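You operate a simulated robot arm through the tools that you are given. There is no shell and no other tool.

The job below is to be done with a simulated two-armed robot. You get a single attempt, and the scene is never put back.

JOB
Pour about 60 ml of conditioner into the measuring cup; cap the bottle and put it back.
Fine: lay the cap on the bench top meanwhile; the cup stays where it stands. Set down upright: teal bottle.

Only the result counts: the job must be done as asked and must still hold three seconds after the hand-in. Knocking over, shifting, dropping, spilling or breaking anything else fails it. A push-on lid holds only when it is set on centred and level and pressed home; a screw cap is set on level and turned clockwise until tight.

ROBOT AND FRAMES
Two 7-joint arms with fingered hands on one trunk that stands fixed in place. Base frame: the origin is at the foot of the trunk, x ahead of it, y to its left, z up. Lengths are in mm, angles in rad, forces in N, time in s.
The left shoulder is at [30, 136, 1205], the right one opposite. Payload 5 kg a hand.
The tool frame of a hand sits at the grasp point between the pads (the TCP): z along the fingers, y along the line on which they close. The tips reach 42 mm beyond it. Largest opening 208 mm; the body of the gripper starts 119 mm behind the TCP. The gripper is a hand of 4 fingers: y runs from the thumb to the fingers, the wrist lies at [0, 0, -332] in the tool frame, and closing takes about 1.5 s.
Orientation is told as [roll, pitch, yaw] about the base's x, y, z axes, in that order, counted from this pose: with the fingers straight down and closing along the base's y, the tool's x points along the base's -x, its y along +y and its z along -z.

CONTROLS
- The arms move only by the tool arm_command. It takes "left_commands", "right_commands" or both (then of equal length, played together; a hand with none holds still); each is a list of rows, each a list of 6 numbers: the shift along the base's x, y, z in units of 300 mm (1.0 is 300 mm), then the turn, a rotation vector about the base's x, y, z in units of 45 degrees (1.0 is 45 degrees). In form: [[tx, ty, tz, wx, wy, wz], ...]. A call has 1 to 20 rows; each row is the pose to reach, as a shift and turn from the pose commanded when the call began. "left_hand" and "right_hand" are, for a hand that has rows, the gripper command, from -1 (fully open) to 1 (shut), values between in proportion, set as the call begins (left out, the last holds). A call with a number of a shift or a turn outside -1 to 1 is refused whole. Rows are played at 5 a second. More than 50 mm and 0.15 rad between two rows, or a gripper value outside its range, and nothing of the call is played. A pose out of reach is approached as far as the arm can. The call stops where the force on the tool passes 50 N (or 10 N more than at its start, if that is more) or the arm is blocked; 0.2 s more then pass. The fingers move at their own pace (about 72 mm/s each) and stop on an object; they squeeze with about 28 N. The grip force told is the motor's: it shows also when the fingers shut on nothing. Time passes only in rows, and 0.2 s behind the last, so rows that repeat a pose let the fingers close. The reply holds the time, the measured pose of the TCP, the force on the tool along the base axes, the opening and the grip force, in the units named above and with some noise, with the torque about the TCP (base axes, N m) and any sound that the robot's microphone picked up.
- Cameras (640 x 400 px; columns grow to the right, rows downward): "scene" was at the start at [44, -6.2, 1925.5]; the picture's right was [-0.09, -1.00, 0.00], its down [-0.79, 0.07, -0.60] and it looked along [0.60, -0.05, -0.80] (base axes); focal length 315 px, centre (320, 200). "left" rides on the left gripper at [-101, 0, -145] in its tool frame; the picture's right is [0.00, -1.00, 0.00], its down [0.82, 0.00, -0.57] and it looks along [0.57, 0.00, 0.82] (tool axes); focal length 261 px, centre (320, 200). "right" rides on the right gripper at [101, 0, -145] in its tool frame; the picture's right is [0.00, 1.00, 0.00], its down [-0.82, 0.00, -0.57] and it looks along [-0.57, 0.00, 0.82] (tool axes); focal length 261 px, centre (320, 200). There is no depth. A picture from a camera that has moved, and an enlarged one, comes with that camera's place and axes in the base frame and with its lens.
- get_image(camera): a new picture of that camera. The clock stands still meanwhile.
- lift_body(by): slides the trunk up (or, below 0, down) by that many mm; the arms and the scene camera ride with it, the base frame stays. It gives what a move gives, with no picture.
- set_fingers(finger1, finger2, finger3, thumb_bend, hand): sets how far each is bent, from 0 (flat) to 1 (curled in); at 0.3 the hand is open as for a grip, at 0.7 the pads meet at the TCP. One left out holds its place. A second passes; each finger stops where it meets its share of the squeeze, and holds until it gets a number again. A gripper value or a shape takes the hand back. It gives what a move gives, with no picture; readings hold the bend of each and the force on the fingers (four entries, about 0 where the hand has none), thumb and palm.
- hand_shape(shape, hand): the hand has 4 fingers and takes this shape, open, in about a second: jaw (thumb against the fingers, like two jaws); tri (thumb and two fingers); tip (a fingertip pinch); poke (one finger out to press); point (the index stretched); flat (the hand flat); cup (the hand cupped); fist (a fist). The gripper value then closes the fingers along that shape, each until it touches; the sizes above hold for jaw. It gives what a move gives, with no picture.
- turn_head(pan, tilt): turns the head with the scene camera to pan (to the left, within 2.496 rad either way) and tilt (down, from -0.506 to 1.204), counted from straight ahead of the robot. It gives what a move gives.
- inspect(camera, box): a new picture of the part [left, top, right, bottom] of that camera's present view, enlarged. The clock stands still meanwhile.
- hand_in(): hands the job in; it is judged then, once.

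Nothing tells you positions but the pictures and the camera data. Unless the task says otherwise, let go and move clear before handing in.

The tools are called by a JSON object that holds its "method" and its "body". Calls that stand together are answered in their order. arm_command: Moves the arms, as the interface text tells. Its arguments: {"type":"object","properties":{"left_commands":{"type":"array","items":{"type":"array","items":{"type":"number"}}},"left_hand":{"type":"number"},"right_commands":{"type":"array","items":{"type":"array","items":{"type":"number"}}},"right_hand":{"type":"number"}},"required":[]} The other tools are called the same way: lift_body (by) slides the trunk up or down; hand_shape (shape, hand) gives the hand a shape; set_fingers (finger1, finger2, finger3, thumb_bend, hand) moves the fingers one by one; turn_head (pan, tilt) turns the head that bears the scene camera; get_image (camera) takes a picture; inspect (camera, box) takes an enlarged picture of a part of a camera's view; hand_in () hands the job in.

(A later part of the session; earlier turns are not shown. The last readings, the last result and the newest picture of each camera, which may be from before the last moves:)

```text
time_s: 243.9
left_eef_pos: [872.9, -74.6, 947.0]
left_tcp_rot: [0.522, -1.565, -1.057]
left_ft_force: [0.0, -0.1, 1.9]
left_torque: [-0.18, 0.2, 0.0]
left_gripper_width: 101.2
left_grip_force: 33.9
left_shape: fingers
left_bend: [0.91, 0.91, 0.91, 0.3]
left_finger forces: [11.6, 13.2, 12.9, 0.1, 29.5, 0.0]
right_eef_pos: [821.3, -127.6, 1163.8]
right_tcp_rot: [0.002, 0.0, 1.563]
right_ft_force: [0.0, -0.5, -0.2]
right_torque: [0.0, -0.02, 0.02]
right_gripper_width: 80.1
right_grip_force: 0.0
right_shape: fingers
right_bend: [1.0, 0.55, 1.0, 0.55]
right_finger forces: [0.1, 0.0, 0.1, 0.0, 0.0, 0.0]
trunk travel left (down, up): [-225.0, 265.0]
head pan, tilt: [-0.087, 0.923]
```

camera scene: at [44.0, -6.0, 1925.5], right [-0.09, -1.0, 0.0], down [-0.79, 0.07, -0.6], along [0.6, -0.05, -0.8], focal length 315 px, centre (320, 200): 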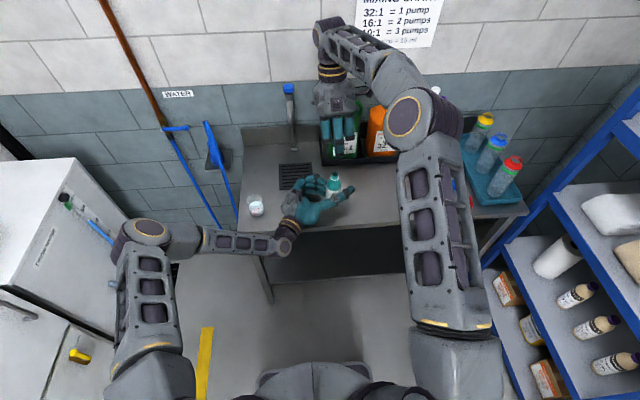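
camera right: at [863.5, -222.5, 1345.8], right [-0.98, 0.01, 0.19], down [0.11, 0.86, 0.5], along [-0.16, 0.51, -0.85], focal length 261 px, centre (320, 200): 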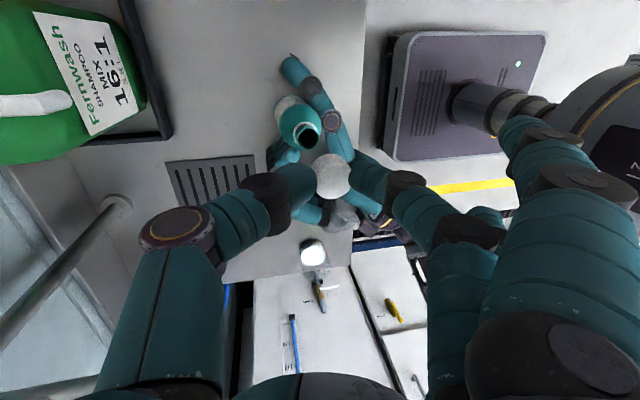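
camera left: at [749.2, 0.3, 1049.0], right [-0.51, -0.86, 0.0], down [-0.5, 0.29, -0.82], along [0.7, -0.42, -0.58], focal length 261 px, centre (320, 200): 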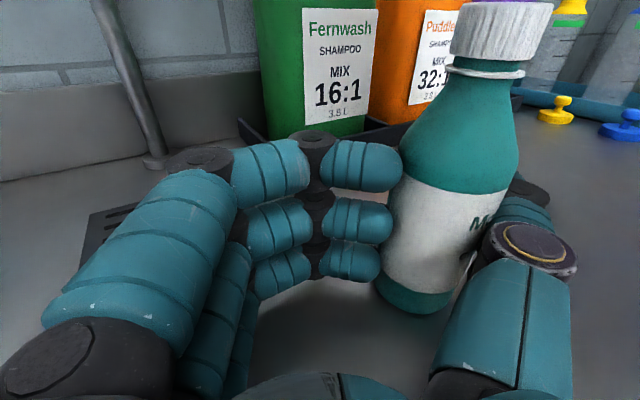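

The hand is square above the cap at yaw 90°. I'll use the jaw grip for the final tightening and lower around the cap.

{"method": "hand_shape", "body": {"hand": "right", "shape": "jaw"}}

{"method": "arm_command", "body": {"right_commands": [[0, 0, -0.06, 0, 0, 0], [0, 0, -0.12, 0, 0, 0], [0, 0, -0.16, 0, 0, 0], [0, 0, -0.16, 0, 0, 0], [0, 0, -0.16, 0, 0, 0], [0, 0, -0.16, 0, 0, 0], [0, 0, -0.16, 0, 0, 0]], "right_hand": 0.4}}

{"method": "get_image", "body": {"camera": "right"}}

{"method": "inspect", "body": {"camera": "left", "box": [400, 0, 600, 120]}}

```text
time_s: 244.8
left_eef_pos: [874.4, -74.5, 947.1]
left_tcp_rot: [0.527, -1.564, -1.065]
left_ft_force: [0.0, -0.3, 2.3]
left_torque: [-0.14, 0.14, -0.03]
left_gripper_width: 101.3
left_grip_force: 33.8
left_shape: fingers
left_bend: [0.91, 0.91, 0.91, 0.3]
left_finger forces: [11.6, 13.3, 12.9, 0.0, 29.4, 0.0]
right_eef_pos: [820.8, -129.6, 1164.4]
right_tcp_rot: [0.002, 0.001, 1.563]
right_ft_force: [-0.9, -0.2, 0.6]
right_torque: [0.03, -0.02, 0.01]
right_gripper_width: 208.0
right_grip_force: 0.2
right_shape: jaw
right_bend: [0.3, 0.3, 0.3, 0.3]
right_finger forces: [0.0, 0.0, 0.0, 0.0, 0.1, 0.0]
trunk travel left (down, up): [-225.0, 265.0]
head pan, tilt: [-0.087, 0.923]
```

```text
time_s: 246.4
left_eef_pos: [874.5, -73.6, 946.7]
left_tcp_rot: [0.517, -1.565, -1.052]
left_ft_force: [0.9, -0.4, 2.8]
left_torque: [-0.18, 0.19, -0.04]
left_gripper_width: 100.9
left_grip_force: 33.8
left_shape: fingers
left_bend: [0.91, 0.91, 0.91, 0.3]
left_finger forces: [11.5, 13.3, 12.8, 0.0, 29.3, 0.1]
right_eef_pos: [822.1, -128.6, 1115.7]
right_tcp_rot: [0.001, 0.0, 1.561]
right_ft_force: [-0.2, -0.2, 0.3]
right_torque: [-0.02, 0.01, -0.02]
right_gripper_width: 63.1
right_grip_force: 0.1
right_shape: jaw
right_bend: [0.73, 0.73, 0.73, 0.7]
right_finger forces: [0.1, 0.0, 0.0, 0.0, 0.0, 0.1]
trunk travel left (down, up): [-225.0, 265.0]
head pan, tilt: [-0.087, 0.923]
```

```text
taken
camera right: at [820.9, -229.0, 1260.6], right [-1.0, 0.01, 0.0], down [0.01, 0.82, 0.57], along [0.01, 0.57, -0.82], focal length 261 px, centre (320, 200)
```

right: 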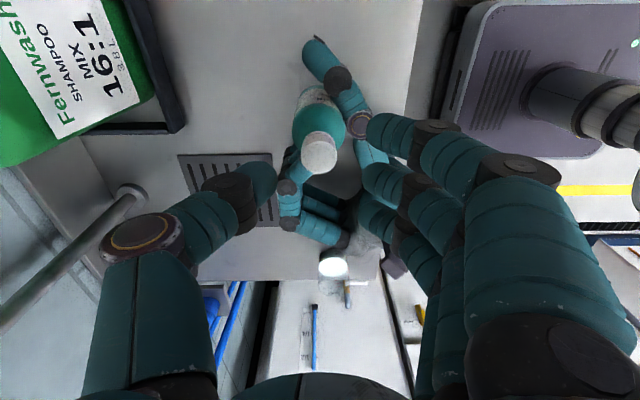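

```text
3.20 times, centred on (500, 60) of left
camera zoom: at [749.1, 0.2, 1049.1], right [-0.51, -0.86, 0.0], down [-0.5, 0.29, -0.82], along [0.7, -0.42, -0.58], focal length 834 px, centre (-256, 648)
```

zoom: 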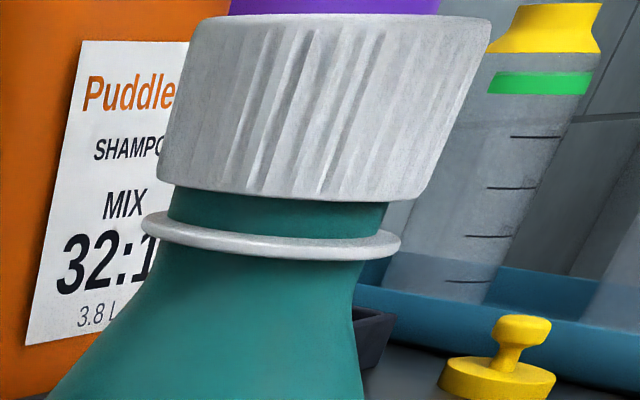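

The cap is centred below the jaws. I'll lower to tip level around the cap and close.

{"method": "arm_command", "body": {"right_commands": [[0, 0, -0.04, 0, 0, 0], [0, 0, -0.08, 0, 0, 0], [0, 0, -0.115, 0, 0, 0], [0, 0, -0.115, 0, 0, 0]]}}

{"method": "arm_command", "body": {"right_commands": [[0, 0, 0, 0, 0, 0], [0, 0, 0, 0, 0, 0], [0, 0, 0, 0, 0, 0], [0, 0, 0, 0, 0, 0], [0, 0, 0, 0, 0, 0]], "right_hand": 1}}

{"method": "inspect", "body": {"camera": "left", "box": [400, 0, 600, 120]}}

{"method": "get_image", "body": {"camera": "right"}}

```text
time_s: 247.4
left_eef_pos: [874.4, -73.4, 947.8]
left_tcp_rot: [0.526, -1.566, -1.061]
left_ft_force: [-1.0, 0.3, 2.4]
left_torque: [-0.24, 0.24, -0.03]
left_gripper_width: 101.0
left_grip_force: 33.4
left_shape: fingers
left_bend: [0.91, 0.91, 0.91, 0.3]
left_finger forces: [11.6, 13.5, 12.6, 0.0, 29.4, 0.0]
right_eef_pos: [821.6, -127.1, 1081.1]
right_tcp_rot: [0.001, -0.001, 1.562]
right_ft_force: [-0.1, 0.4, -0.2]
right_torque: [-0.02, -0.02, -0.01]
right_gripper_width: 62.8
right_grip_force: 0.1
right_shape: jaw
right_bend: [0.73, 0.73, 0.73, 0.7]
right_finger forces: [0.1, 0.0, 0.1, 0.0, 0.0, 0.0]
trunk travel left (down, up): [-225.0, 265.0]
head pan, tilt: [-0.087, 0.923]
```

```text
time_s: 248.6
left_eef_pos: [873.0, -73.5, 947.8]
left_tcp_rot: [0.585, -1.568, -1.123]
left_ft_force: [-8.2, 1.8, 5.7]
left_torque: [-0.11, -0.41, -0.64]
left_gripper_width: 101.5
left_grip_force: 47.5
left_shape: fingers
left_bend: [0.92, 0.91, 0.91, 0.3]
left_finger forces: [11.2, 39.6, 11.0, 0.0, 33.7, 0.0]
right_eef_pos: [821.6, -128.6, 1081.6]
right_tcp_rot: [0.0, -0.001, 1.562]
right_ft_force: [7.2, -0.3, -0.1]
right_torque: [0.0, -0.13, 0.01]
right_gripper_width: 10.3
right_grip_force: 28.2
right_shape: jaw
right_bend: [0.7, 0.72, 0.7, 0.7]
right_finger forces: [0.0, 13.8, 0.0, 0.0, 20.5, 0.1]
trunk travel left (down, up): [-225.0, 265.0]
head pan, tilt: [-0.087, 0.923]
```

```text
3.20 times, centred on (500, 60) of left
camera zoom: at [748.6, 0.0, 1049.3], right [-0.51, -0.86, 0.0], down [-0.5, 0.29, -0.82], along [0.7, -0.42, -0.58], focal length 834 px, centre (-256, 648)
```

zoom: 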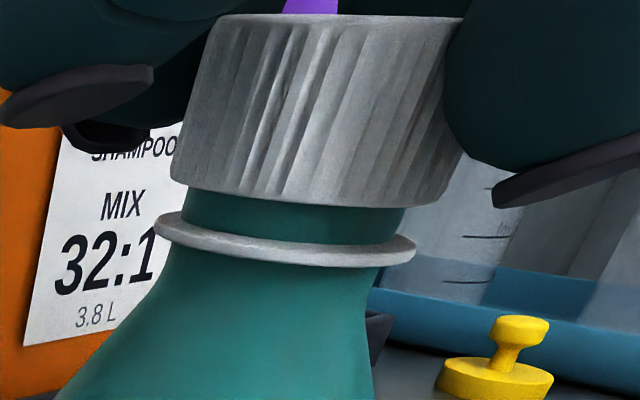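

```text
taken
camera right: at [820.9, -228.7, 1225.8], right [-1.0, 0.01, 0.0], down [0.01, 0.82, 0.57], along [0.01, 0.57, -0.82], focal length 261 px, centre (320, 200)
```

right: 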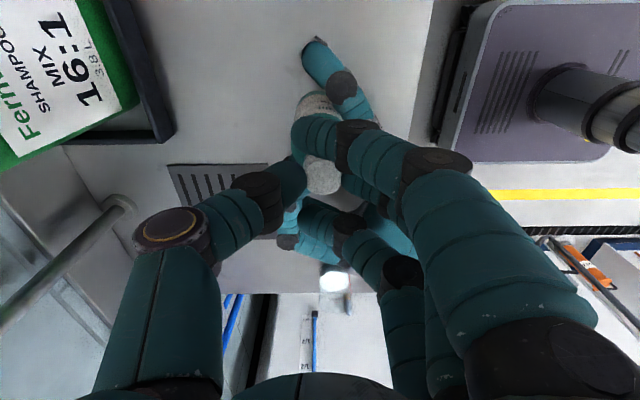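

I'll shift the right hand 2 mm toward +x to balance the pinch, and then turn clockwise.

{"method": "arm_command", "body": {"right_commands": [[0.004, 0, 0, 0, 0, 0], [0.008, 0, 0, 0, 0, 0], [0.008, 0, 0, 0, 0, 0]]}}

{"method": "inspect", "body": {"camera": "left", "box": [400, 0, 600, 120]}}

```text
time_s: 249.4
left_eef_pos: [873.3, -75.1, 948.5]
left_tcp_rot: [0.538, -1.565, -1.074]
left_ft_force: [-5.1, -1.3, 4.8]
left_torque: [-0.17, -0.11, -0.34]
left_gripper_width: 101.5
left_grip_force: 41.0
left_shape: fingers
left_bend: [0.92, 0.91, 0.91, 0.3]
left_finger forces: [11.7, 27.8, 11.0, 0.1, 32.3, 0.0]
right_eef_pos: [823.7, -127.7, 1082.2]
right_tcp_rot: [0.002, 0.0, 1.563]
right_ft_force: [3.8, 1.3, 1.5]
right_torque: [0.01, 0.03, -0.01]
right_gripper_width: 10.1
right_grip_force: 28.6
right_shape: jaw
right_bend: [0.7, 0.71, 0.7, 0.7]
right_finger forces: [0.0, 15.4, 0.1, 0.0, 18.3, 0.1]
trunk travel left (down, up): [-225.0, 265.0]
head pan, tilt: [-0.087, 0.923]
```

```text
3.20 times, centred on (500, 60) of left
camera zoom: at [748.9, 0.1, 1049.2], right [-0.51, -0.86, 0.0], down [-0.5, 0.29, -0.82], along [0.7, -0.42, -0.58], focal length 834 px, centre (-256, 648)
```

zoom: 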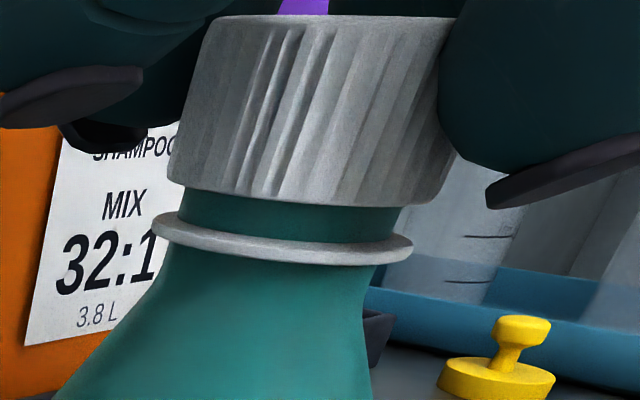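

{"method": "arm_command", "body": {"right_commands": [[0.004, 0, 0, 0, 0, 0], [0.008, 0.001, 0, 0, 0, 0], [0.008, 0.001, 0, 0, 0, 0]]}}

```text
time_s: 250.2
left_eef_pos: [873.0, -73.2, 947.9]
left_tcp_rot: [0.541, -1.565, -1.075]
left_ft_force: [-0.2, -2.3, 3.1]
left_torque: [-0.23, 0.06, 0.08]
left_gripper_width: 101.6
left_grip_force: 35.5
left_shape: fingers
left_bend: [0.92, 0.91, 0.91, 0.3]
left_finger forces: [12.4, 17.8, 11.1, 0.0, 29.6, 0.0]
right_eef_pos: [826.4, -128.4, 1081.7]
right_tcp_rot: [0.003, 0.001, 1.563]
right_ft_force: [-0.4, 0.6, 0.5]
right_torque: [0.01, 0.23, 0.0]
right_gripper_width: 9.8
right_grip_force: 28.3
right_shape: jaw
right_bend: [0.7, 0.71, 0.7, 0.7]
right_finger forces: [0.0, 17.1, 0.0, 0.0, 15.3, 0.0]
trunk travel left (down, up): [-225.0, 265.0]
head pan, tilt: [-0.087, 0.923]
```

Balanced now at about 16 N each side. I'll turn clockwise 45°.

{"method": "arm_command", "body": {"right_commands": [[-0.0001, -0.0022, -0.0004, 0, 0, -0.167], [-0.0006, -0.0043, -0.0008, 0, 0, -0.333], [-0.0013, -0.0064, -0.0013, 0, 0, -0.5], [-0.0022, -0.0083, -0.0017, 0, 0, -0.667], [-0.0034, -0.0101, -0.0022, 0, 0, -0.833], [-0.0049, -0.0118, -0.0027, 0, 0, -1.0]]}}

{"method": "inspect", "body": {"camera": "left", "box": [400, 0, 600, 120]}}

```text
time_s: 251.6
left_eef_pos: [872.8, -75.5, 947.2]
left_tcp_rot: [0.533, -1.566, -1.069]
left_ft_force: [-0.7, -2.2, 3.3]
left_torque: [-0.36, -0.01, 0.01]
left_gripper_width: 101.0
left_grip_force: 35.7
left_shape: fingers
left_bend: [0.91, 0.91, 0.91, 0.3]
left_finger forces: [13.1, 19.7, 10.3, 0.0, 29.1, 0.1]
right_eef_pos: [826.3, -132.0, 1079.1]
right_tcp_rot: [0.0, -0.001, 0.774]
right_ft_force: [0.6, 1.0, 1.9]
right_torque: [0.12, 0.13, -0.03]
right_gripper_width: 9.8
right_grip_force: 28.3
right_shape: jaw
right_bend: [0.7, 0.71, 0.7, 0.71]
right_finger forces: [0.0, 16.6, 0.1, 0.0, 15.6, 0.0]
trunk travel left (down, up): [-225.0, 265.0]
head pan, tilt: [-0.087, 0.923]
```

```text
3.20 times, centred on (500, 60) of left
camera zoom: at [749.0, 0.2, 1049.1], right [-0.51, -0.86, 0.0], down [-0.5, 0.29, -0.82], along [0.7, -0.42, -0.58], focal length 834 px, centre (-256, 648)
```

zoom: 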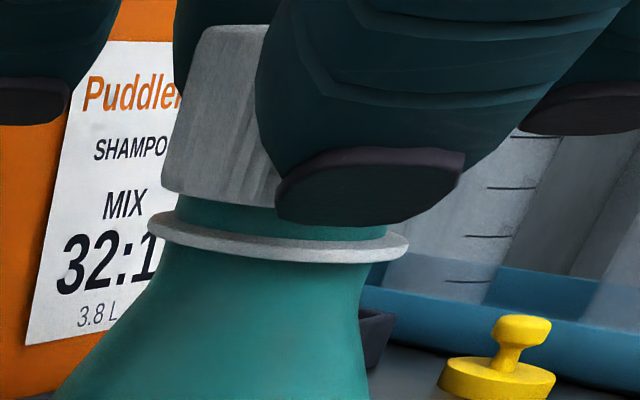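

The cap keeps descending smoothly. I'll turn another 45°.

{"method": "arm_command", "body": {"right_commands": [[-0.0016, -0.0014, -0.0004, 0, 0, -0.167], [-0.0035, -0.0027, -0.0008, 0, 0, -0.333], [-0.0054, -0.0036, -0.0013, 0, 0, -0.5], [-0.0075, -0.0043, -0.0017, 0, 0, -0.667], [-0.0096, -0.0048, -0.0022, 0, 0, -0.833], [-0.0118, -0.0049, -0.0027, 0, 0, -1.0]]}}

{"method": "inspect", "body": {"camera": "left", "box": [400, 0, 600, 120]}}

```text
time_s: 253.0
left_eef_pos: [873.5, -74.3, 947.5]
left_tcp_rot: [0.49, -1.566, -1.026]
left_ft_force: [-1.8, 1.7, 2.1]
left_torque: [-0.62, 0.1, -0.25]
left_gripper_width: 101.4
left_grip_force: 38.7
left_shape: fingers
left_bend: [0.92, 0.91, 0.91, 0.3]
left_finger forces: [14.3, 24.0, 9.7, 0.0, 29.4, 0.0]
right_eef_pos: [821.6, -133.6, 1079.9]
right_tcp_rot: [0.002, 0.001, -0.01]
right_ft_force: [0.8, -2.0, 1.6]
right_torque: [0.12, -0.02, 0.03]
right_gripper_width: 9.7
right_grip_force: 27.8
right_shape: jaw
right_bend: [0.7, 0.71, 0.7, 0.71]
right_finger forces: [0.0, 15.7, 0.1, 0.0, 16.3, 0.0]
trunk travel left (down, up): [-225.0, 265.0]
head pan, tilt: [-0.087, 0.923]
```

```text
3.20 times, centred on (500, 60) of left
camera zoom: at [749.1, 0.4, 1049.0], right [-0.51, -0.86, 0.0], down [-0.5, 0.29, -0.82], along [0.7, -0.42, -0.58], focal length 834 px, centre (-256, 648)
```

zoom: 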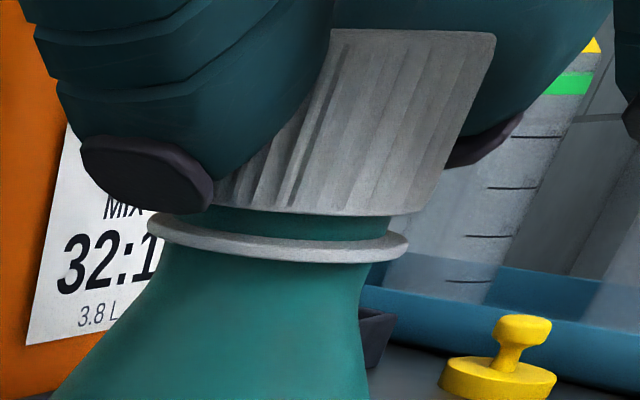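

{"method": "arm_command", "body": {"right_commands": [[-0.0022, 0.0001, -0.0004, 0, 0, -0.167], [-0.0043, 0.0006, -0.0008, 0, 0, -0.333], [-0.0064, 0.0013, -0.0013, 0, 0, -0.5], [-0.0083, 0.0022, -0.0017, 0, 0, -0.667], [-0.0101, 0.0034, -0.0022, 0, 0, -0.833], [-0.0118, 0.0049, -0.0027, 0, 0, -1.0]]}}

{"method": "inspect", "body": {"camera": "left", "box": [400, 0, 600, 120]}}

```text
time_s: 254.4
left_eef_pos: [872.8, -73.8, 947.8]
left_tcp_rot: [0.499, -1.567, -1.038]
left_ft_force: [-0.8, 4.1, 0.0]
left_torque: [-0.64, 0.12, -0.28]
left_gripper_width: 101.8
left_grip_force: 38.8
left_shape: fingers
left_bend: [0.92, 0.91, 0.91, 0.3]
left_finger forces: [14.1, 25.0, 10.0, 0.0, 28.5, 0.0]
right_eef_pos: [817.3, -132.1, 1079.3]
right_tcp_rot: [0.002, 0.0, -0.798]
right_ft_force: [1.7, -3.3, 2.7]
right_torque: [0.05, -0.15, -0.03]
right_gripper_width: 10.0
right_grip_force: 28.3
right_shape: jaw
right_bend: [0.7, 0.71, 0.7, 0.71]
right_finger forces: [0.1, 16.1, 0.0, 0.0, 16.6, 0.1]
trunk travel left (down, up): [-225.0, 265.0]
head pan, tilt: [-0.087, 0.923]
```

```text
3.20 times, centred on (500, 60) of left
camera zoom: at [749.2, 0.4, 1049.0], right [-0.51, -0.86, 0.0], down [-0.5, 0.29, -0.82], along [0.7, -0.42, -0.58], focal length 834 px, centre (-256, 648)
```

zoom: 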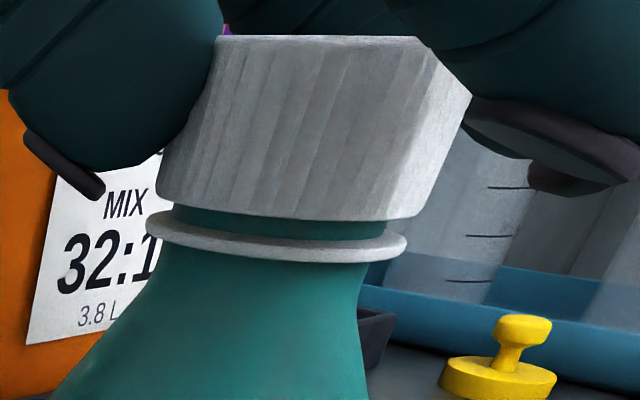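

The gap now matches the original tight gap. I'll keep turning to feel for resistance.

{"method": "arm_command", "body": {"right_commands": [[-0.0014, 0.001, -0.0003, 0, 0, -0.167], [-0.0027, 0.0022, -0.0006, 0, 0, -0.333], [-0.0036, 0.0036, -0.0009, 0, 0, -0.5], [-0.0043, 0.0055, -0.0012, 0, 0, -0.667], [-0.0048, 0.0072, -0.0014, 0, 0, -0.833], [-0.0049, 0.009, -0.0014, 0, 0, -1.0]]}}

{"method": "inspect", "body": {"camera": "left", "box": [400, 0, 600, 120]}}

```text
time_s: 255.8
left_eef_pos: [873.9, -73.7, 947.7]
left_tcp_rot: [0.512, -1.563, -1.045]
left_ft_force: [2.2, 4.4, -1.9]
left_torque: [-0.48, 0.2, -0.49]
left_gripper_width: 100.7
left_grip_force: 32.1
left_shape: fingers
left_bend: [0.91, 0.91, 0.91, 0.3]
left_finger forces: [12.6, 15.9, 10.5, 0.0, 25.5, 0.1]
right_eef_pos: [816.2, -128.6, 1078.8]
right_tcp_rot: [0.0, -0.001, -1.581]
right_ft_force: [-1.7, -5.1, 3.7]
right_torque: [-0.09, 0.05, 0.38]
right_gripper_width: 10.4
right_grip_force: 28.1
right_shape: jaw
right_bend: [0.7, 0.71, 0.7, 0.71]
right_finger forces: [0.0, 15.9, 0.0, 0.0, 18.6, 0.1]
trunk travel left (down, up): [-225.0, 265.0]
head pan, tilt: [-0.087, 0.923]
```

```text
3.20 times, centred on (500, 60) of left
camera zoom: at [749.3, 0.4, 1048.9], right [-0.51, -0.86, 0.0], down [-0.5, 0.29, -0.82], along [0.7, -0.42, -0.58], focal length 834 px, centre (-256, 648)
```

zoom: 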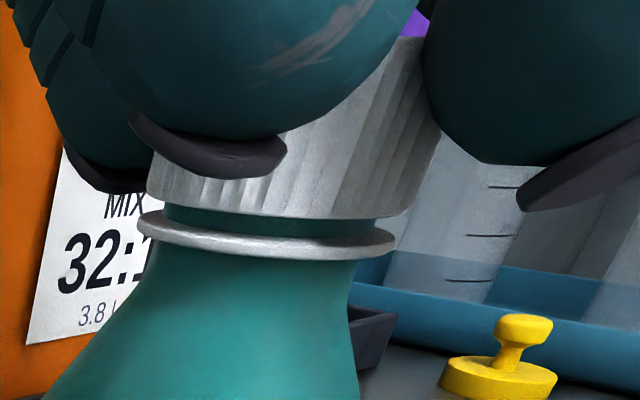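

There's a clear resisting torque of about 0.38 N·m, so the cap is tight. I'll give one small extra nudge to confirm.

{"method": "arm_command", "body": {"right_commands": [[0.0002, 0.0012, 0, 0, 0, -0.12], [0.0004, 0.0024, 0, 0, 0, -0.22], [0.0004, 0.0024, 0, 0, 0, -0.22]]}}

{"method": "inspect", "body": {"camera": "left", "box": [400, 0, 600, 120]}}

```text
time_s: 256.6
left_eef_pos: [875.0, -73.3, 948.0]
left_tcp_rot: [0.496, -1.566, -1.033]
left_ft_force: [4.0, 6.3, -3.0]
left_torque: [-0.45, 0.27, -0.51]
left_gripper_width: 100.7
left_grip_force: 33.8
left_shape: fingers
left_bend: [0.91, 0.91, 0.91, 0.3]
left_finger forces: [13.1, 19.5, 10.8, 0.1, 24.8, 0.0]
right_eef_pos: [817.9, -129.3, 1078.1]
right_tcp_rot: [0.002, 0.001, -1.754]
right_ft_force: [-4.0, -6.7, 4.2]
right_torque: [-0.15, 0.08, 0.3]
right_gripper_width: 9.9
right_grip_force: 28.1
right_shape: jaw
right_bend: [0.7, 0.71, 0.7, 0.71]
right_finger forces: [0.0, 13.7, 0.0, 0.0, 20.8, 0.0]
trunk travel left (down, up): [-225.0, 265.0]
head pan, tilt: [-0.087, 0.923]
```

```text
3.20 times, centred on (500, 60) of left
camera zoom: at [749.4, 0.6, 1048.9], right [-0.51, -0.86, 0.0], down [-0.5, 0.29, -0.82], along [0.7, -0.42, -0.58], focal length 834 px, centre (-256, 648)
```

zoom: 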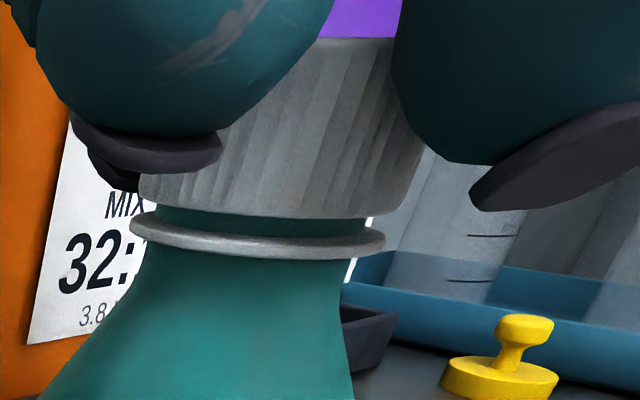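

The torque holds at the slip limit, so the cap is tight. I'll release the right hand and raise it clear.

{"method": "arm_command", "body": {"right_commands": [[0, 0, 0, 0, 0, 0], [0, 0, 0, 0, 0, 0], [0, 0, 0, 0, 0, 0], [0, 0, 0, 0, 0, 0]], "right_hand": 0.3}}

{"method": "arm_command", "body": {"right_commands": [[0, 0, 0.04, 0, 0, 0], [0, 0, 0.1, 0, 0, 0], [0, 0, 0.18, 0, 0, 0], [0, 0, 0.28, 0, 0, 0], [0, 0, 0.4, 0, 0, 0], [0, 0, 0.4, 0, 0, 0]]}}

{"method": "get_image", "body": {"camera": "left"}}

{"method": "inspect", "body": {"camera": "left", "box": [400, 0, 600, 120]}}

{"method": "inspect", "body": {"camera": "scene", "box": [310, 150, 360, 200]}}

```text
time_s: 257.6
left_eef_pos: [873.6, -75.1, 947.1]
left_tcp_rot: [0.514, -1.565, -1.051]
left_ft_force: [0.1, -0.6, 0.3]
left_torque: [-0.08, 0.09, 0.01]
left_gripper_width: 100.9
left_grip_force: 39.5
left_shape: fingers
left_bend: [0.91, 0.91, 0.91, 0.3]
left_finger forces: [10.7, 24.2, 13.3, 0.1, 30.2, 0.0]
right_eef_pos: [816.7, -128.5, 1077.1]
right_tcp_rot: [0.001, 0.001, -1.755]
right_ft_force: [1.2, -0.2, -0.2]
right_torque: [0.01, -0.02, -0.01]
right_gripper_width: 72.2
right_grip_force: 0.0
right_shape: jaw
right_bend: [0.73, 0.73, 0.73, 0.7]
right_finger forces: [0.0, 0.0, 0.0, 0.0, 0.1, 0.0]
trunk travel left (down, up): [-225.0, 265.0]
head pan, tilt: [-0.087, 0.923]
```

```text
time_s: 259.0
left_eef_pos: [873.5, -74.0, 945.7]
left_tcp_rot: [0.496, -1.566, -1.032]
left_ft_force: [0.5, -0.2, 2.6]
left_torque: [-0.16, 0.12, -0.06]
left_gripper_width: 100.7
left_grip_force: 36.7
left_shape: fingers
left_bend: [0.91, 0.91, 0.91, 0.3]
left_finger forces: [11.0, 18.4, 13.7, 0.0, 30.2, 0.1]
right_eef_pos: [817.7, -130.4, 1200.5]
right_tcp_rot: [-0.002, -0.002, -1.753]
right_ft_force: [0.4, -1.3, -0.3]
right_torque: [0.01, 0.02, -0.01]
right_gripper_width: 72.3
right_grip_force: 0.0
right_shape: jaw
right_bend: [0.73, 0.73, 0.73, 0.7]
right_finger forces: [0.1, 0.0, 0.0, 0.0, 0.0, 0.0]
trunk travel left (down, up): [-225.0, 265.0]
head pan, tilt: [-0.087, 0.923]
```

```text
taken
camera left: at [749.5, 0.2, 1049.0], right [-0.51, -0.86, 0.0], down [-0.5, 0.29, -0.82], along [0.7, -0.42, -0.58], focal length 261 px, centre (320, 200)
```

left: 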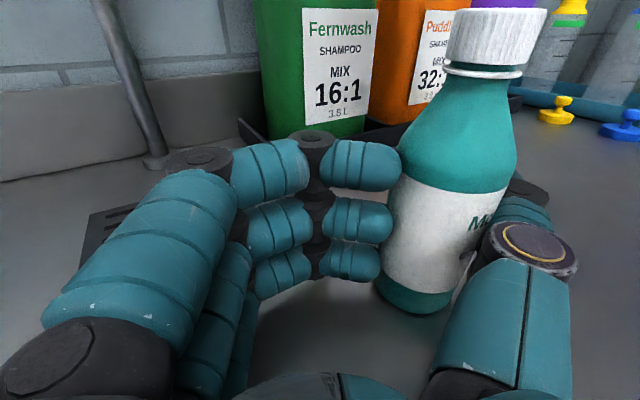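

```text
3.20 times, centred on (500, 60) of left
camera zoom: at [749.5, 0.2, 1049.0], right [-0.51, -0.86, 0.0], down [-0.5, 0.29, -0.82], along [0.7, -0.42, -0.58], focal length 834 px, centre (-256, 648)
```

zoom: 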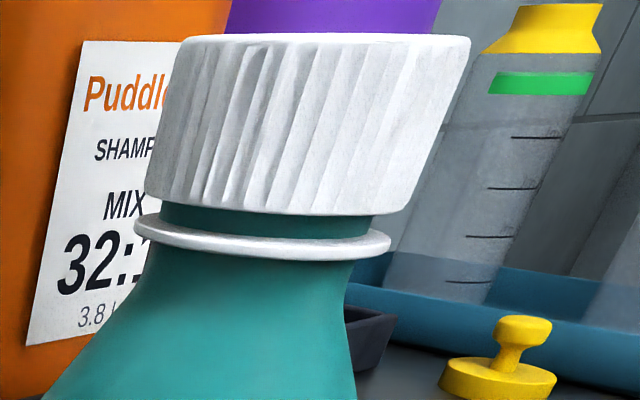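

```text
8.00 times, centred on (335, 175) of scene
camera zoom: at [44.5, -6.0, 1925.5], right [-0.09, -1.0, 0.0], down [-0.79, 0.07, -0.6], along [0.6, -0.05, -0.8], focal length 2518 px, centre (200, 400)
```

zoom: 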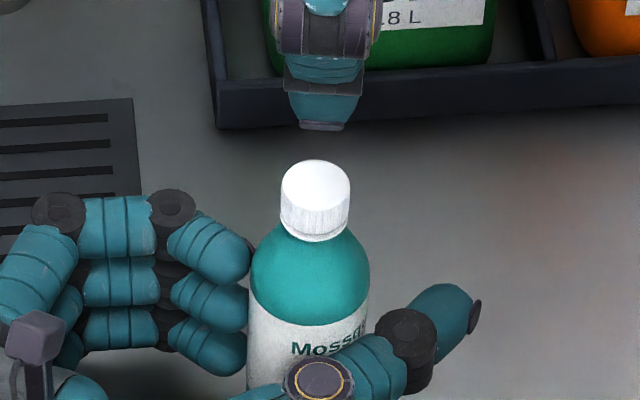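

The cap is tight and level with the original gap. I'll move the right hand away, then ease the left fingers open so the bottle stands free.

{"method": "arm_command", "body": {"right_commands": [[-0.03, -0.06, 0.05, 0, 0, 0], [-0.07, -0.14, 0.08, 0, 0, 0], [-0.11, -0.24, 0.1, 0, 0, 0], [-0.15, -0.34, 0.12, 0, 0, 0], [-0.19, -0.46, 0.14, 0, 0, 0], [-0.23, -0.58, 0.15, 0, 0, 0], [-0.27, -0.7, 0.15, 0, 0, 0], [-0.27, -0.7, 0.15, 0, 0, 0]]}}

{"method": "set_fingers", "body": {"hand": "left", "finger1": 0.85, "finger2": 0.85, "finger3": 0.85, "thumb_bend": 0.3}}

{"method": "get_image", "body": {"camera": "left"}}

{"method": "inspect", "body": {"camera": "scene", "box": [300, 150, 370, 215]}}

```text
time_s: 260.8
left_eef_pos: [873.7, -73.7, 948.7]
left_tcp_rot: [0.377, -1.566, -0.915]
left_ft_force: [0.5, 0.0, 1.9]
left_torque: [-0.19, 0.17, -0.01]
left_gripper_width: 100.8
left_grip_force: 37.0
left_shape: fingers
left_bend: [0.91, 0.91, 0.91, 0.3]
left_finger forces: [11.4, 19.3, 12.9, 0.1, 29.7, 0.1]
right_eef_pos: [737.2, -336.4, 1243.0]
right_tcp_rot: [0.001, 0.001, -1.753]
right_ft_force: [-0.1, 0.3, -0.5]
right_torque: [-0.08, 0.03, 0.05]
right_gripper_width: 72.0
right_grip_force: 0.0
right_shape: jaw
right_bend: [0.73, 0.73, 0.73, 0.7]
right_finger forces: [0.0, 0.1, 0.0, 0.1, 0.1, 0.0]
trunk travel left (down, up): [-225.0, 265.0]
head pan, tilt: [-0.087, 0.923]
```

```text
time_s: 261.8
left_eef_pos: [873.4, -73.0, 947.1]
left_tcp_rot: [0.522, -1.567, -1.056]
left_ft_force: [0.3, 0.0, 0.2]
left_torque: [0.02, -0.02, 0.01]
left_gripper_width: 93.8
left_grip_force: 0.1
left_shape: fingers
left_bend: [0.85, 0.85, 0.85, 0.3]
left_finger forces: [0.0, 0.0, 0.0, 0.0, 0.0, 0.1]
right_eef_pos: [736.7, -337.8, 1242.7]
right_tcp_rot: [0.002, 0.0, -1.754]
right_ft_force: [-0.2, -0.1, 0.0]
right_torque: [0.0, -0.01, 0.02]
right_gripper_width: 72.4
right_grip_force: 0.1
right_shape: jaw
right_bend: [0.73, 0.73, 0.73, 0.7]
right_finger forces: [0.0, 0.0, 0.1, 0.0, 0.0, 0.1]
trunk travel left (down, up): [-225.0, 265.0]
head pan, tilt: [-0.087, 0.923]
```

```text
taken
camera left: at [749.1, 0.0, 1049.0], right [-0.51, -0.86, 0.0], down [-0.5, 0.29, -0.82], along [0.7, -0.42, -0.58], focal length 261 px, centre (320, 200)
```

left: 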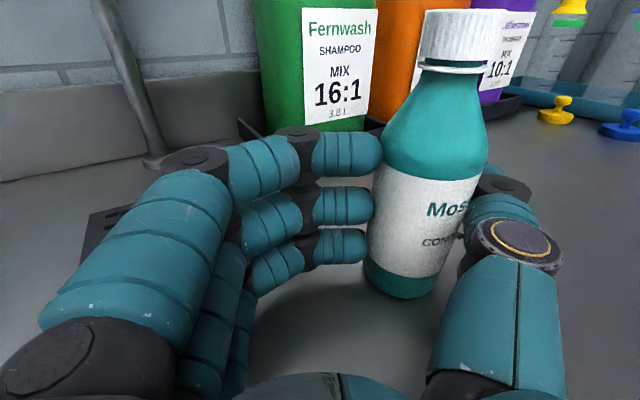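

```text
6.15 times, centred on (335, 182) of scene
camera zoom: at [43.9, -6.3, 1925.5], right [-0.09, -1.0, 0.0], down [-0.79, 0.07, -0.6], along [0.6, -0.05, -0.8], focal length 1937 px, centre (228, 308)
```

zoom: 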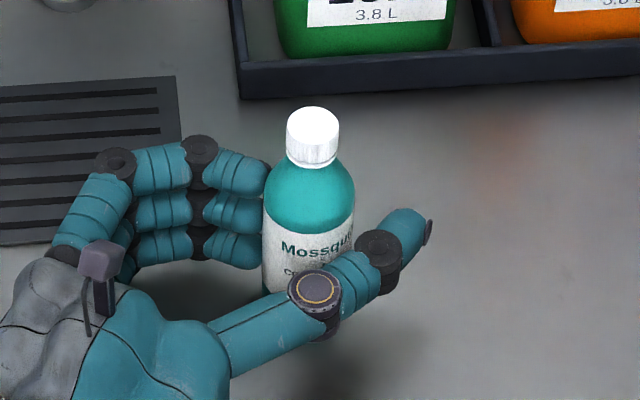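

The bottle stands upright and capped, but releasing the springy thumb nudged it to about (837, -127), 19 mm from its original spot. I'll re-clamp it, slide it back with the hand, and release again.

{"method": "set_fingers", "body": {"hand": "left", "finger1": 1.0, "finger2": 1.0, "finger3": 1.0, "thumb_bend": 0.32}}

{"method": "inspect", "body": {"camera": "scene", "box": [300, 150, 370, 215]}}

{"method": "get_image", "body": {"camera": "left"}}

```text
time_s: 262.8
left_eef_pos: [873.3, -73.7, 946.2]
left_tcp_rot: [0.507, -1.566, -1.042]
left_ft_force: [-0.9, -0.2, -0.4]
left_torque: [0.03, 0.0, 0.01]
left_gripper_width: 103.2
left_grip_force: 0.0
left_shape: fingers
left_bend: [1.0, 1.0, 1.0, 0.32]
left_finger forces: [0.0, 0.1, 0.1, 0.0, 0.0, 0.1]
right_eef_pos: [736.0, -337.6, 1242.4]
right_tcp_rot: [0.001, -0.002, -1.753]
right_ft_force: [0.4, -0.8, -0.6]
right_torque: [-0.01, 0.0, 0.03]
right_gripper_width: 72.5
right_grip_force: 0.0
right_shape: jaw
right_bend: [0.73, 0.73, 0.73, 0.7]
right_finger forces: [0.1, 0.0, 0.1, 0.0, 0.0, 0.0]
trunk travel left (down, up): [-225.0, 265.0]
head pan, tilt: [-0.087, 0.923]
```

```text
6.15 times, centred on (335, 182) of scene
camera zoom: at [44.1, -6.2, 1925.5], right [-0.09, -1.0, 0.0], down [-0.79, 0.07, -0.6], along [0.6, -0.05, -0.8], focal length 1937 px, centre (228, 308)
```

zoom: 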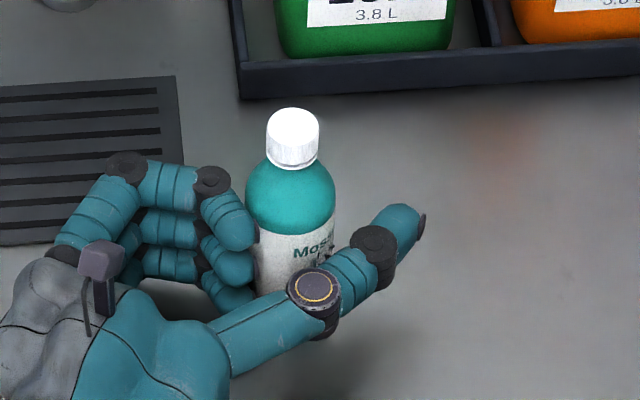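

```text
taken
camera left: at [749.2, 0.1, 1048.9], right [-0.51, -0.86, 0.0], down [-0.5, 0.29, -0.82], along [0.7, -0.42, -0.58], focal length 261 px, centre (320, 200)
```

left: 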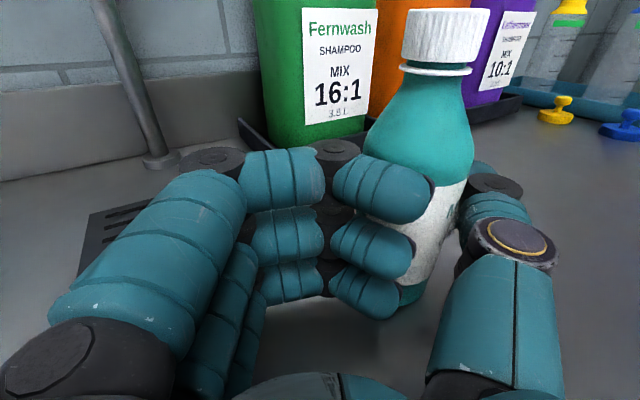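

The fingers slipped behind the bottle, nudging it to about (836, -114), still upright. I'll reopen and regrip in the geometry that worked before, so I can slide it back to its original spot.

{"method": "set_fingers", "body": {"hand": "left", "finger1": 0.72, "finger2": 0.72, "finger3": 0.72, "thumb_bend": 0.3}}

{"method": "inspect", "body": {"camera": "scene", "box": [300, 150, 370, 215]}}

{"method": "get_image", "body": {"camera": "left"}}

```text
time_s: 263.8
left_eef_pos: [873.5, -73.7, 946.1]
left_tcp_rot: [0.504, -1.565, -1.043]
left_ft_force: [0.0, -0.1, -0.9]
left_torque: [-0.02, -0.02, 0.0]
left_gripper_width: 116.0
left_grip_force: 0.0
left_shape: fingers
left_bend: [0.72, 0.72, 0.72, 0.3]
left_finger forces: [0.0, 0.1, 0.1, 0.0, 0.0, 0.1]
right_eef_pos: [736.3, -337.8, 1243.3]
right_tcp_rot: [0.004, 0.002, -1.753]
right_ft_force: [0.7, 0.0, 0.0]
right_torque: [0.03, -0.01, 0.0]
right_gripper_width: 72.4
right_grip_force: 0.0
right_shape: jaw
right_bend: [0.73, 0.73, 0.73, 0.7]
right_finger forces: [0.1, 0.1, 0.0, 0.0, 0.0, 0.0]
trunk travel left (down, up): [-225.0, 265.0]
head pan, tilt: [-0.087, 0.923]
```

```text
6.15 times, centred on (335, 182) of scene
camera zoom: at [44.0, -6.2, 1925.5], right [-0.09, -1.0, 0.0], down [-0.79, 0.07, -0.6], along [0.6, -0.05, -0.8], focal length 1937 px, centre (228, 308)
```

zoom: 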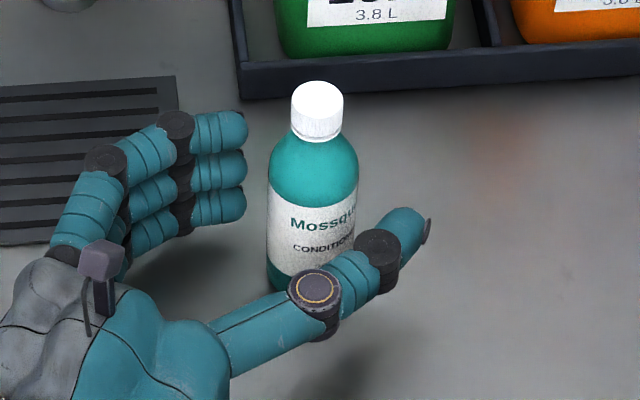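

```text
taken
camera left: at [749.2, 0.1, 1049.0], right [-0.51, -0.86, 0.0], down [-0.5, 0.29, -0.82], along [0.7, -0.42, -0.58], focal length 261 px, centre (320, 200)
```

left: 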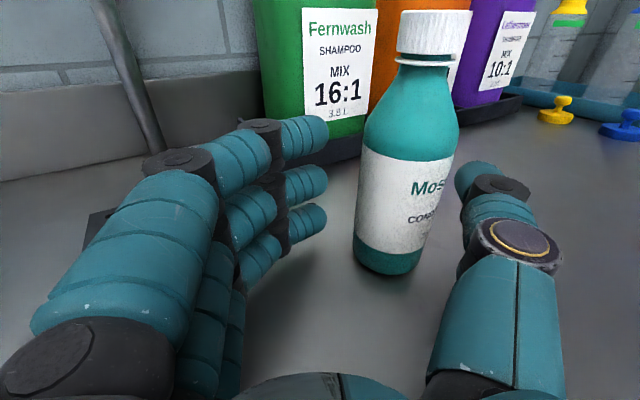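

Opening pushed the bottle a bit further forward, to about (859, -132), still upright. I'll advance the hand 26 mm so the bottle sits in the geometry that gripped well, then close.

{"method": "arm_command", "body": {"left_commands": [[0.025, -0.015, 0.005, 0, 0, 0], [0.05, -0.029, 0.01, 0, 0, 0], [0.0747, -0.044, 0.01, 0, 0, 0], [0.0747, -0.044, 0.01, 0, 0, 0]]}}

{"method": "set_fingers", "body": {"hand": "left", "finger1": 0.78, "finger2": 0.78, "finger3": 0.78, "thumb_bend": 0.3}}

{"method": "inspect", "body": {"camera": "scene", "box": [300, 150, 370, 215]}}

{"method": "get_image", "body": {"camera": "left"}}

```text
time_s: 264.8
left_eef_pos: [896.0, -87.0, 949.7]
left_tcp_rot: [0.525, -1.565, -1.061]
left_ft_force: [0.8, 0.0, -0.3]
left_torque: [0.01, -0.03, 0.02]
left_gripper_width: 115.5
left_grip_force: 0.1
left_shape: fingers
left_bend: [0.72, 0.72, 0.72, 0.3]
left_finger forces: [0.0, 0.0, 0.0, 0.0, 0.0, 0.0]
right_eef_pos: [734.7, -337.6, 1242.2]
right_tcp_rot: [0.001, 0.0, -1.752]
right_ft_force: [0.1, 0.2, 0.2]
right_torque: [0.0, -0.02, -0.03]
right_gripper_width: 72.1
right_grip_force: 0.1
right_shape: jaw
right_bend: [0.73, 0.73, 0.73, 0.7]
right_finger forces: [0.0, 0.0, 0.0, 0.1, 0.0, 0.0]
trunk travel left (down, up): [-225.0, 265.0]
head pan, tilt: [-0.087, 0.923]
```

```text
time_s: 265.8
left_eef_pos: [895.6, -88.3, 950.4]
left_tcp_rot: [0.513, -1.565, -1.047]
left_ft_force: [0.4, 0.4, -1.0]
left_torque: [-0.02, -0.02, 0.0]
left_gripper_width: 102.6
left_grip_force: 0.1
left_shape: fingers
left_bend: [0.78, 0.78, 0.78, 0.3]
left_finger forces: [0.0, 0.0, 0.0, 0.1, 0.0, 0.0]
right_eef_pos: [735.7, -338.2, 1242.0]
right_tcp_rot: [0.0, 0.0, -1.754]
right_ft_force: [-0.2, -0.6, 0.5]
right_torque: [-0.01, 0.03, -0.02]
right_gripper_width: 72.2
right_grip_force: 0.0
right_shape: jaw
right_bend: [0.73, 0.73, 0.73, 0.7]
right_finger forces: [0.0, 0.1, 0.1, 0.0, 0.0, 0.1]
trunk travel left (down, up): [-225.0, 265.0]
head pan, tilt: [-0.087, 0.923]
```

```text
6.15 times, centred on (335, 182) of scene
camera zoom: at [44.1, -6.2, 1925.5], right [-0.09, -1.0, 0.0], down [-0.79, 0.07, -0.6], along [0.6, -0.05, -0.8], focal length 1937 px, centre (228, 308)
```

zoom: 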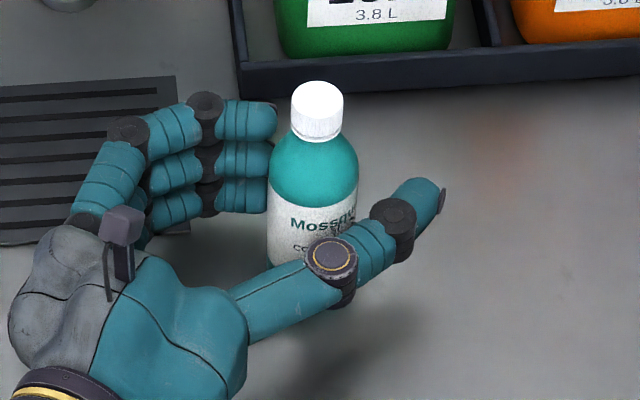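

```text
taken
camera left: at [771.9, -13.1, 1051.5], right [-0.51, -0.86, 0.0], down [-0.5, 0.29, -0.82], along [0.7, -0.42, -0.58], focal length 261 px, centre (320, 200)
```

left: 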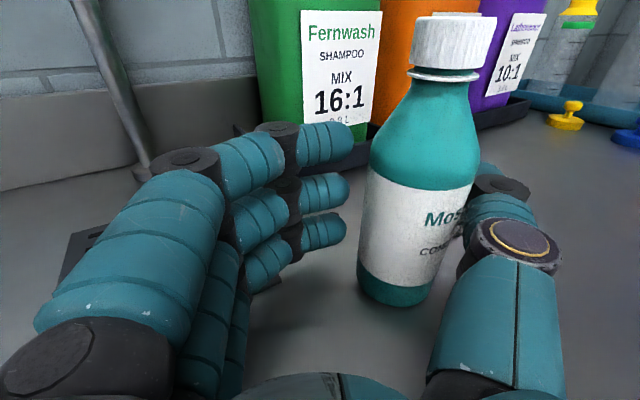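

This matches the pre-grip configuration that worked. I'll close all three fingers.

{"method": "set_fingers", "body": {"hand": "left", "finger1": 1.0, "finger2": 1.0, "finger3": 1.0, "thumb_bend": 0.32}}

{"method": "inspect", "body": {"camera": "scene", "box": [300, 150, 370, 215]}}

{"method": "get_image", "body": {"camera": "left"}}

```text
time_s: 266.8
left_eef_pos: [896.6, -88.6, 949.2]
left_tcp_rot: [0.498, -1.566, -1.031]
left_ft_force: [1.0, -0.2, 0.5]
left_torque: [0.01, -0.05, -0.01]
left_gripper_width: 103.4
left_grip_force: 37.7
left_shape: fingers
left_bend: [0.92, 0.92, 0.92, 0.3]
left_finger forces: [12.5, 12.6, 12.6, 0.0, 37.7, 0.0]
right_eef_pos: [736.1, -338.0, 1242.6]
right_tcp_rot: [0.002, 0.0, -1.751]
right_ft_force: [1.0, -0.6, -1.0]
right_torque: [0.02, 0.02, 0.0]
right_gripper_width: 72.2
right_grip_force: 0.1
right_shape: jaw
right_bend: [0.73, 0.73, 0.73, 0.7]
right_finger forces: [0.1, 0.0, 0.0, 0.1, 0.0, 0.0]
trunk travel left (down, up): [-225.0, 265.0]
head pan, tilt: [-0.087, 0.923]
```

```text
6.15 times, centred on (335, 182) of scene
camera zoom: at [44.1, -6.2, 1925.5], right [-0.09, -1.0, 0.0], down [-0.79, 0.07, -0.6], along [0.6, -0.05, -0.8], focal length 1937 px, centre (228, 308)
```

zoom: 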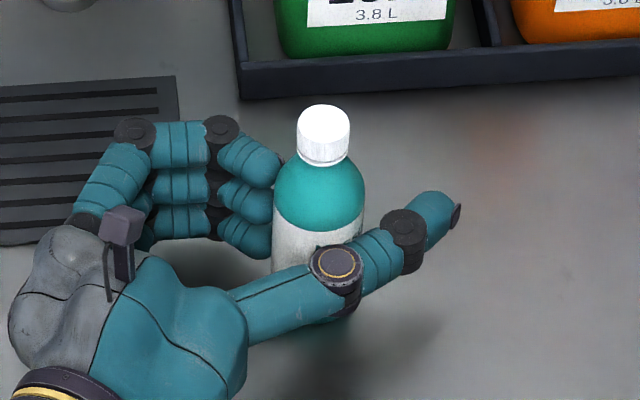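

```text
taken
camera left: at [771.9, -13.1, 1051.4], right [-0.51, -0.86, 0.0], down [-0.5, 0.29, -0.82], along [0.7, -0.42, -0.58], focal length 261 px, centre (320, 200)
```

left: 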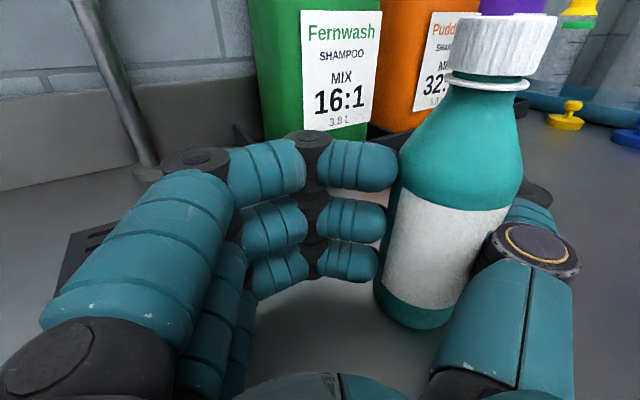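

Firmly gripped again at (839, -134). I'll lift 4 mm, shift (-36, +9) mm, set it down, and then release. The thumb's spring-back of about 15 mm should leave it on its original spot.

{"method": "arm_command", "body": {"left_commands": [[0, 0, 0.007, 0, 0, 0], [0, 0, 0.013, 0, 0, 0], [-0.03, 0.008, 0.013, 0, 0, 0], [-0.06, 0.016, 0.013, 0, 0, 0], [-0.09, 0.024, 0.013, 0, 0, 0], [-0.12, 0.032, 0.013, 0, 0, 0], [-0.12, 0.032, 0.013, 0, 0, 0], [-0.12, 0.032, 0.006, 0, 0, 0], [-0.12, 0.032, 0, 0, 0, 0], [-0.12, 0.032, 0, 0, 0, 0]]}}

{"method": "inspect", "body": {"camera": "scene", "box": [300, 150, 370, 215]}}

{"method": "get_image", "body": {"camera": "left"}}

```text
time_s: 269.0
left_eef_pos: [861.0, -76.3, 949.1]
left_tcp_rot: [0.514, -1.566, -1.049]
left_ft_force: [-0.4, 0.6, -0.2]
left_torque: [0.02, 0.01, -0.01]
left_gripper_width: 103.6
left_grip_force: 37.8
left_shape: fingers
left_bend: [0.92, 0.92, 0.92, 0.3]
left_finger forces: [12.6, 12.7, 12.7, 0.0, 37.8, 0.0]
right_eef_pos: [736.6, -338.1, 1243.6]
right_tcp_rot: [0.001, -0.001, -1.753]
right_ft_force: [-0.8, 0.1, 0.1]
right_torque: [0.02, -0.01, 0.02]
right_gripper_width: 72.2
right_grip_force: 0.1
right_shape: jaw
right_bend: [0.73, 0.73, 0.73, 0.7]
right_finger forces: [0.0, 0.0, 0.0, 0.1, 0.0, 0.0]
trunk travel left (down, up): [-225.0, 265.0]
head pan, tilt: [-0.087, 0.923]
```

```text
6.15 times, centred on (335, 182) of scene
camera zoom: at [44.0, -6.2, 1925.5], right [-0.09, -1.0, 0.0], down [-0.79, 0.07, -0.6], along [0.6, -0.05, -0.8], focal length 1937 px, centre (228, 308)
```

zoom: 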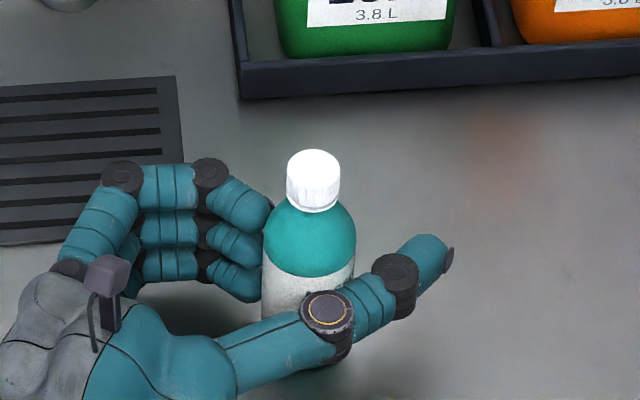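

```text
taken
camera left: at [735.9, -2.9, 1051.3], right [-0.51, -0.86, 0.0], down [-0.5, 0.29, -0.82], along [0.7, -0.42, -0.58], focal length 261 px, centre (320, 200)
```

left: 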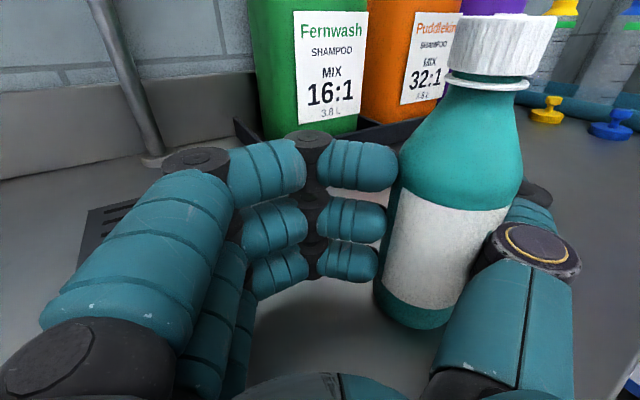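

It's at (803, -123) as planned. I'll lower another millimetre to be sure it's seated, then release the fingers.

{"method": "arm_command", "body": {"left_commands": [[0, 0, -0.003, 0, 0, 0], [0, 0, -0.003, 0, 0, 0]]}}

{"method": "set_fingers", "body": {"hand": "left", "finger1": 0.89, "finger2": 0.89, "finger3": 0.89, "thumb_bend": 0.3}}

{"method": "inspect", "body": {"camera": "scene", "box": [300, 150, 370, 215]}}

```text
time_s: 269.6
left_eef_pos: [860.2, -77.5, 949.9]
left_tcp_rot: [0.572, -1.565, -1.106]
left_ft_force: [1.2, 1.2, 3.0]
left_torque: [-0.15, 0.21, -0.04]
left_gripper_width: 103.8
left_grip_force: 37.9
left_shape: fingers
left_bend: [0.92, 0.92, 0.92, 0.3]
left_finger forces: [12.7, 12.8, 12.8, 0.0, 37.4, 0.0]
right_eef_pos: [736.7, -337.1, 1242.9]
right_tcp_rot: [0.001, 0.0, -1.753]
right_ft_force: [0.6, 0.0, -0.3]
right_torque: [-0.07, 0.01, 0.03]
right_gripper_width: 72.3
right_grip_force: 0.1
right_shape: jaw
right_bend: [0.73, 0.73, 0.73, 0.7]
right_finger forces: [0.0, 0.0, 0.0, 0.1, 0.0, 0.0]
trunk travel left (down, up): [-225.0, 265.0]
head pan, tilt: [-0.087, 0.923]
```

```text
time_s: 270.6
left_eef_pos: [860.4, -78.4, 948.9]
left_tcp_rot: [0.545, -1.566, -1.079]
left_ft_force: [-0.2, -0.1, 3.3]
left_torque: [-0.26, 0.25, -0.02]
left_gripper_width: 98.1
left_grip_force: 10.4
left_shape: fingers
left_bend: [0.89, 0.89, 0.89, 0.29]
left_finger forces: [3.8, 3.6, 3.0, 0.0, 10.8, 0.0]
right_eef_pos: [736.5, -337.9, 1243.3]
right_tcp_rot: [0.003, 0.002, -1.752]
right_ft_force: [-0.3, -0.4, 0.2]
right_torque: [-0.01, 0.02, 0.03]
right_gripper_width: 72.4
right_grip_force: 0.0
right_shape: jaw
right_bend: [0.73, 0.73, 0.73, 0.7]
right_finger forces: [0.1, 0.0, 0.0, 0.0, 0.0, 0.1]
trunk travel left (down, up): [-225.0, 265.0]
head pan, tilt: [-0.087, 0.923]
```

```text
6.15 times, centred on (335, 182) of scene
camera zoom: at [43.6, -6.2, 1925.6], right [-0.09, -1.0, 0.0], down [-0.79, 0.07, -0.6], along [0.6, -0.05, -0.8], focal length 1937 px, centre (228, 308)
```

zoom: 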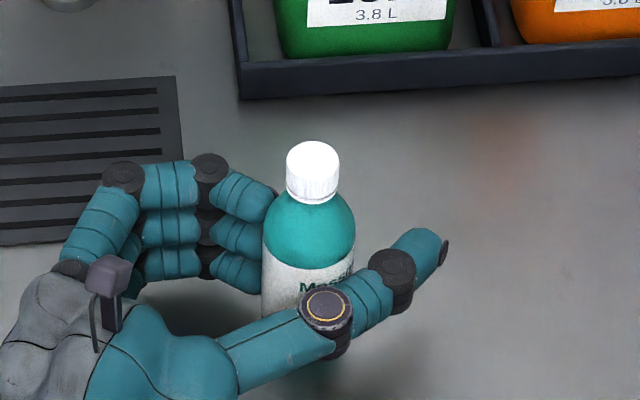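

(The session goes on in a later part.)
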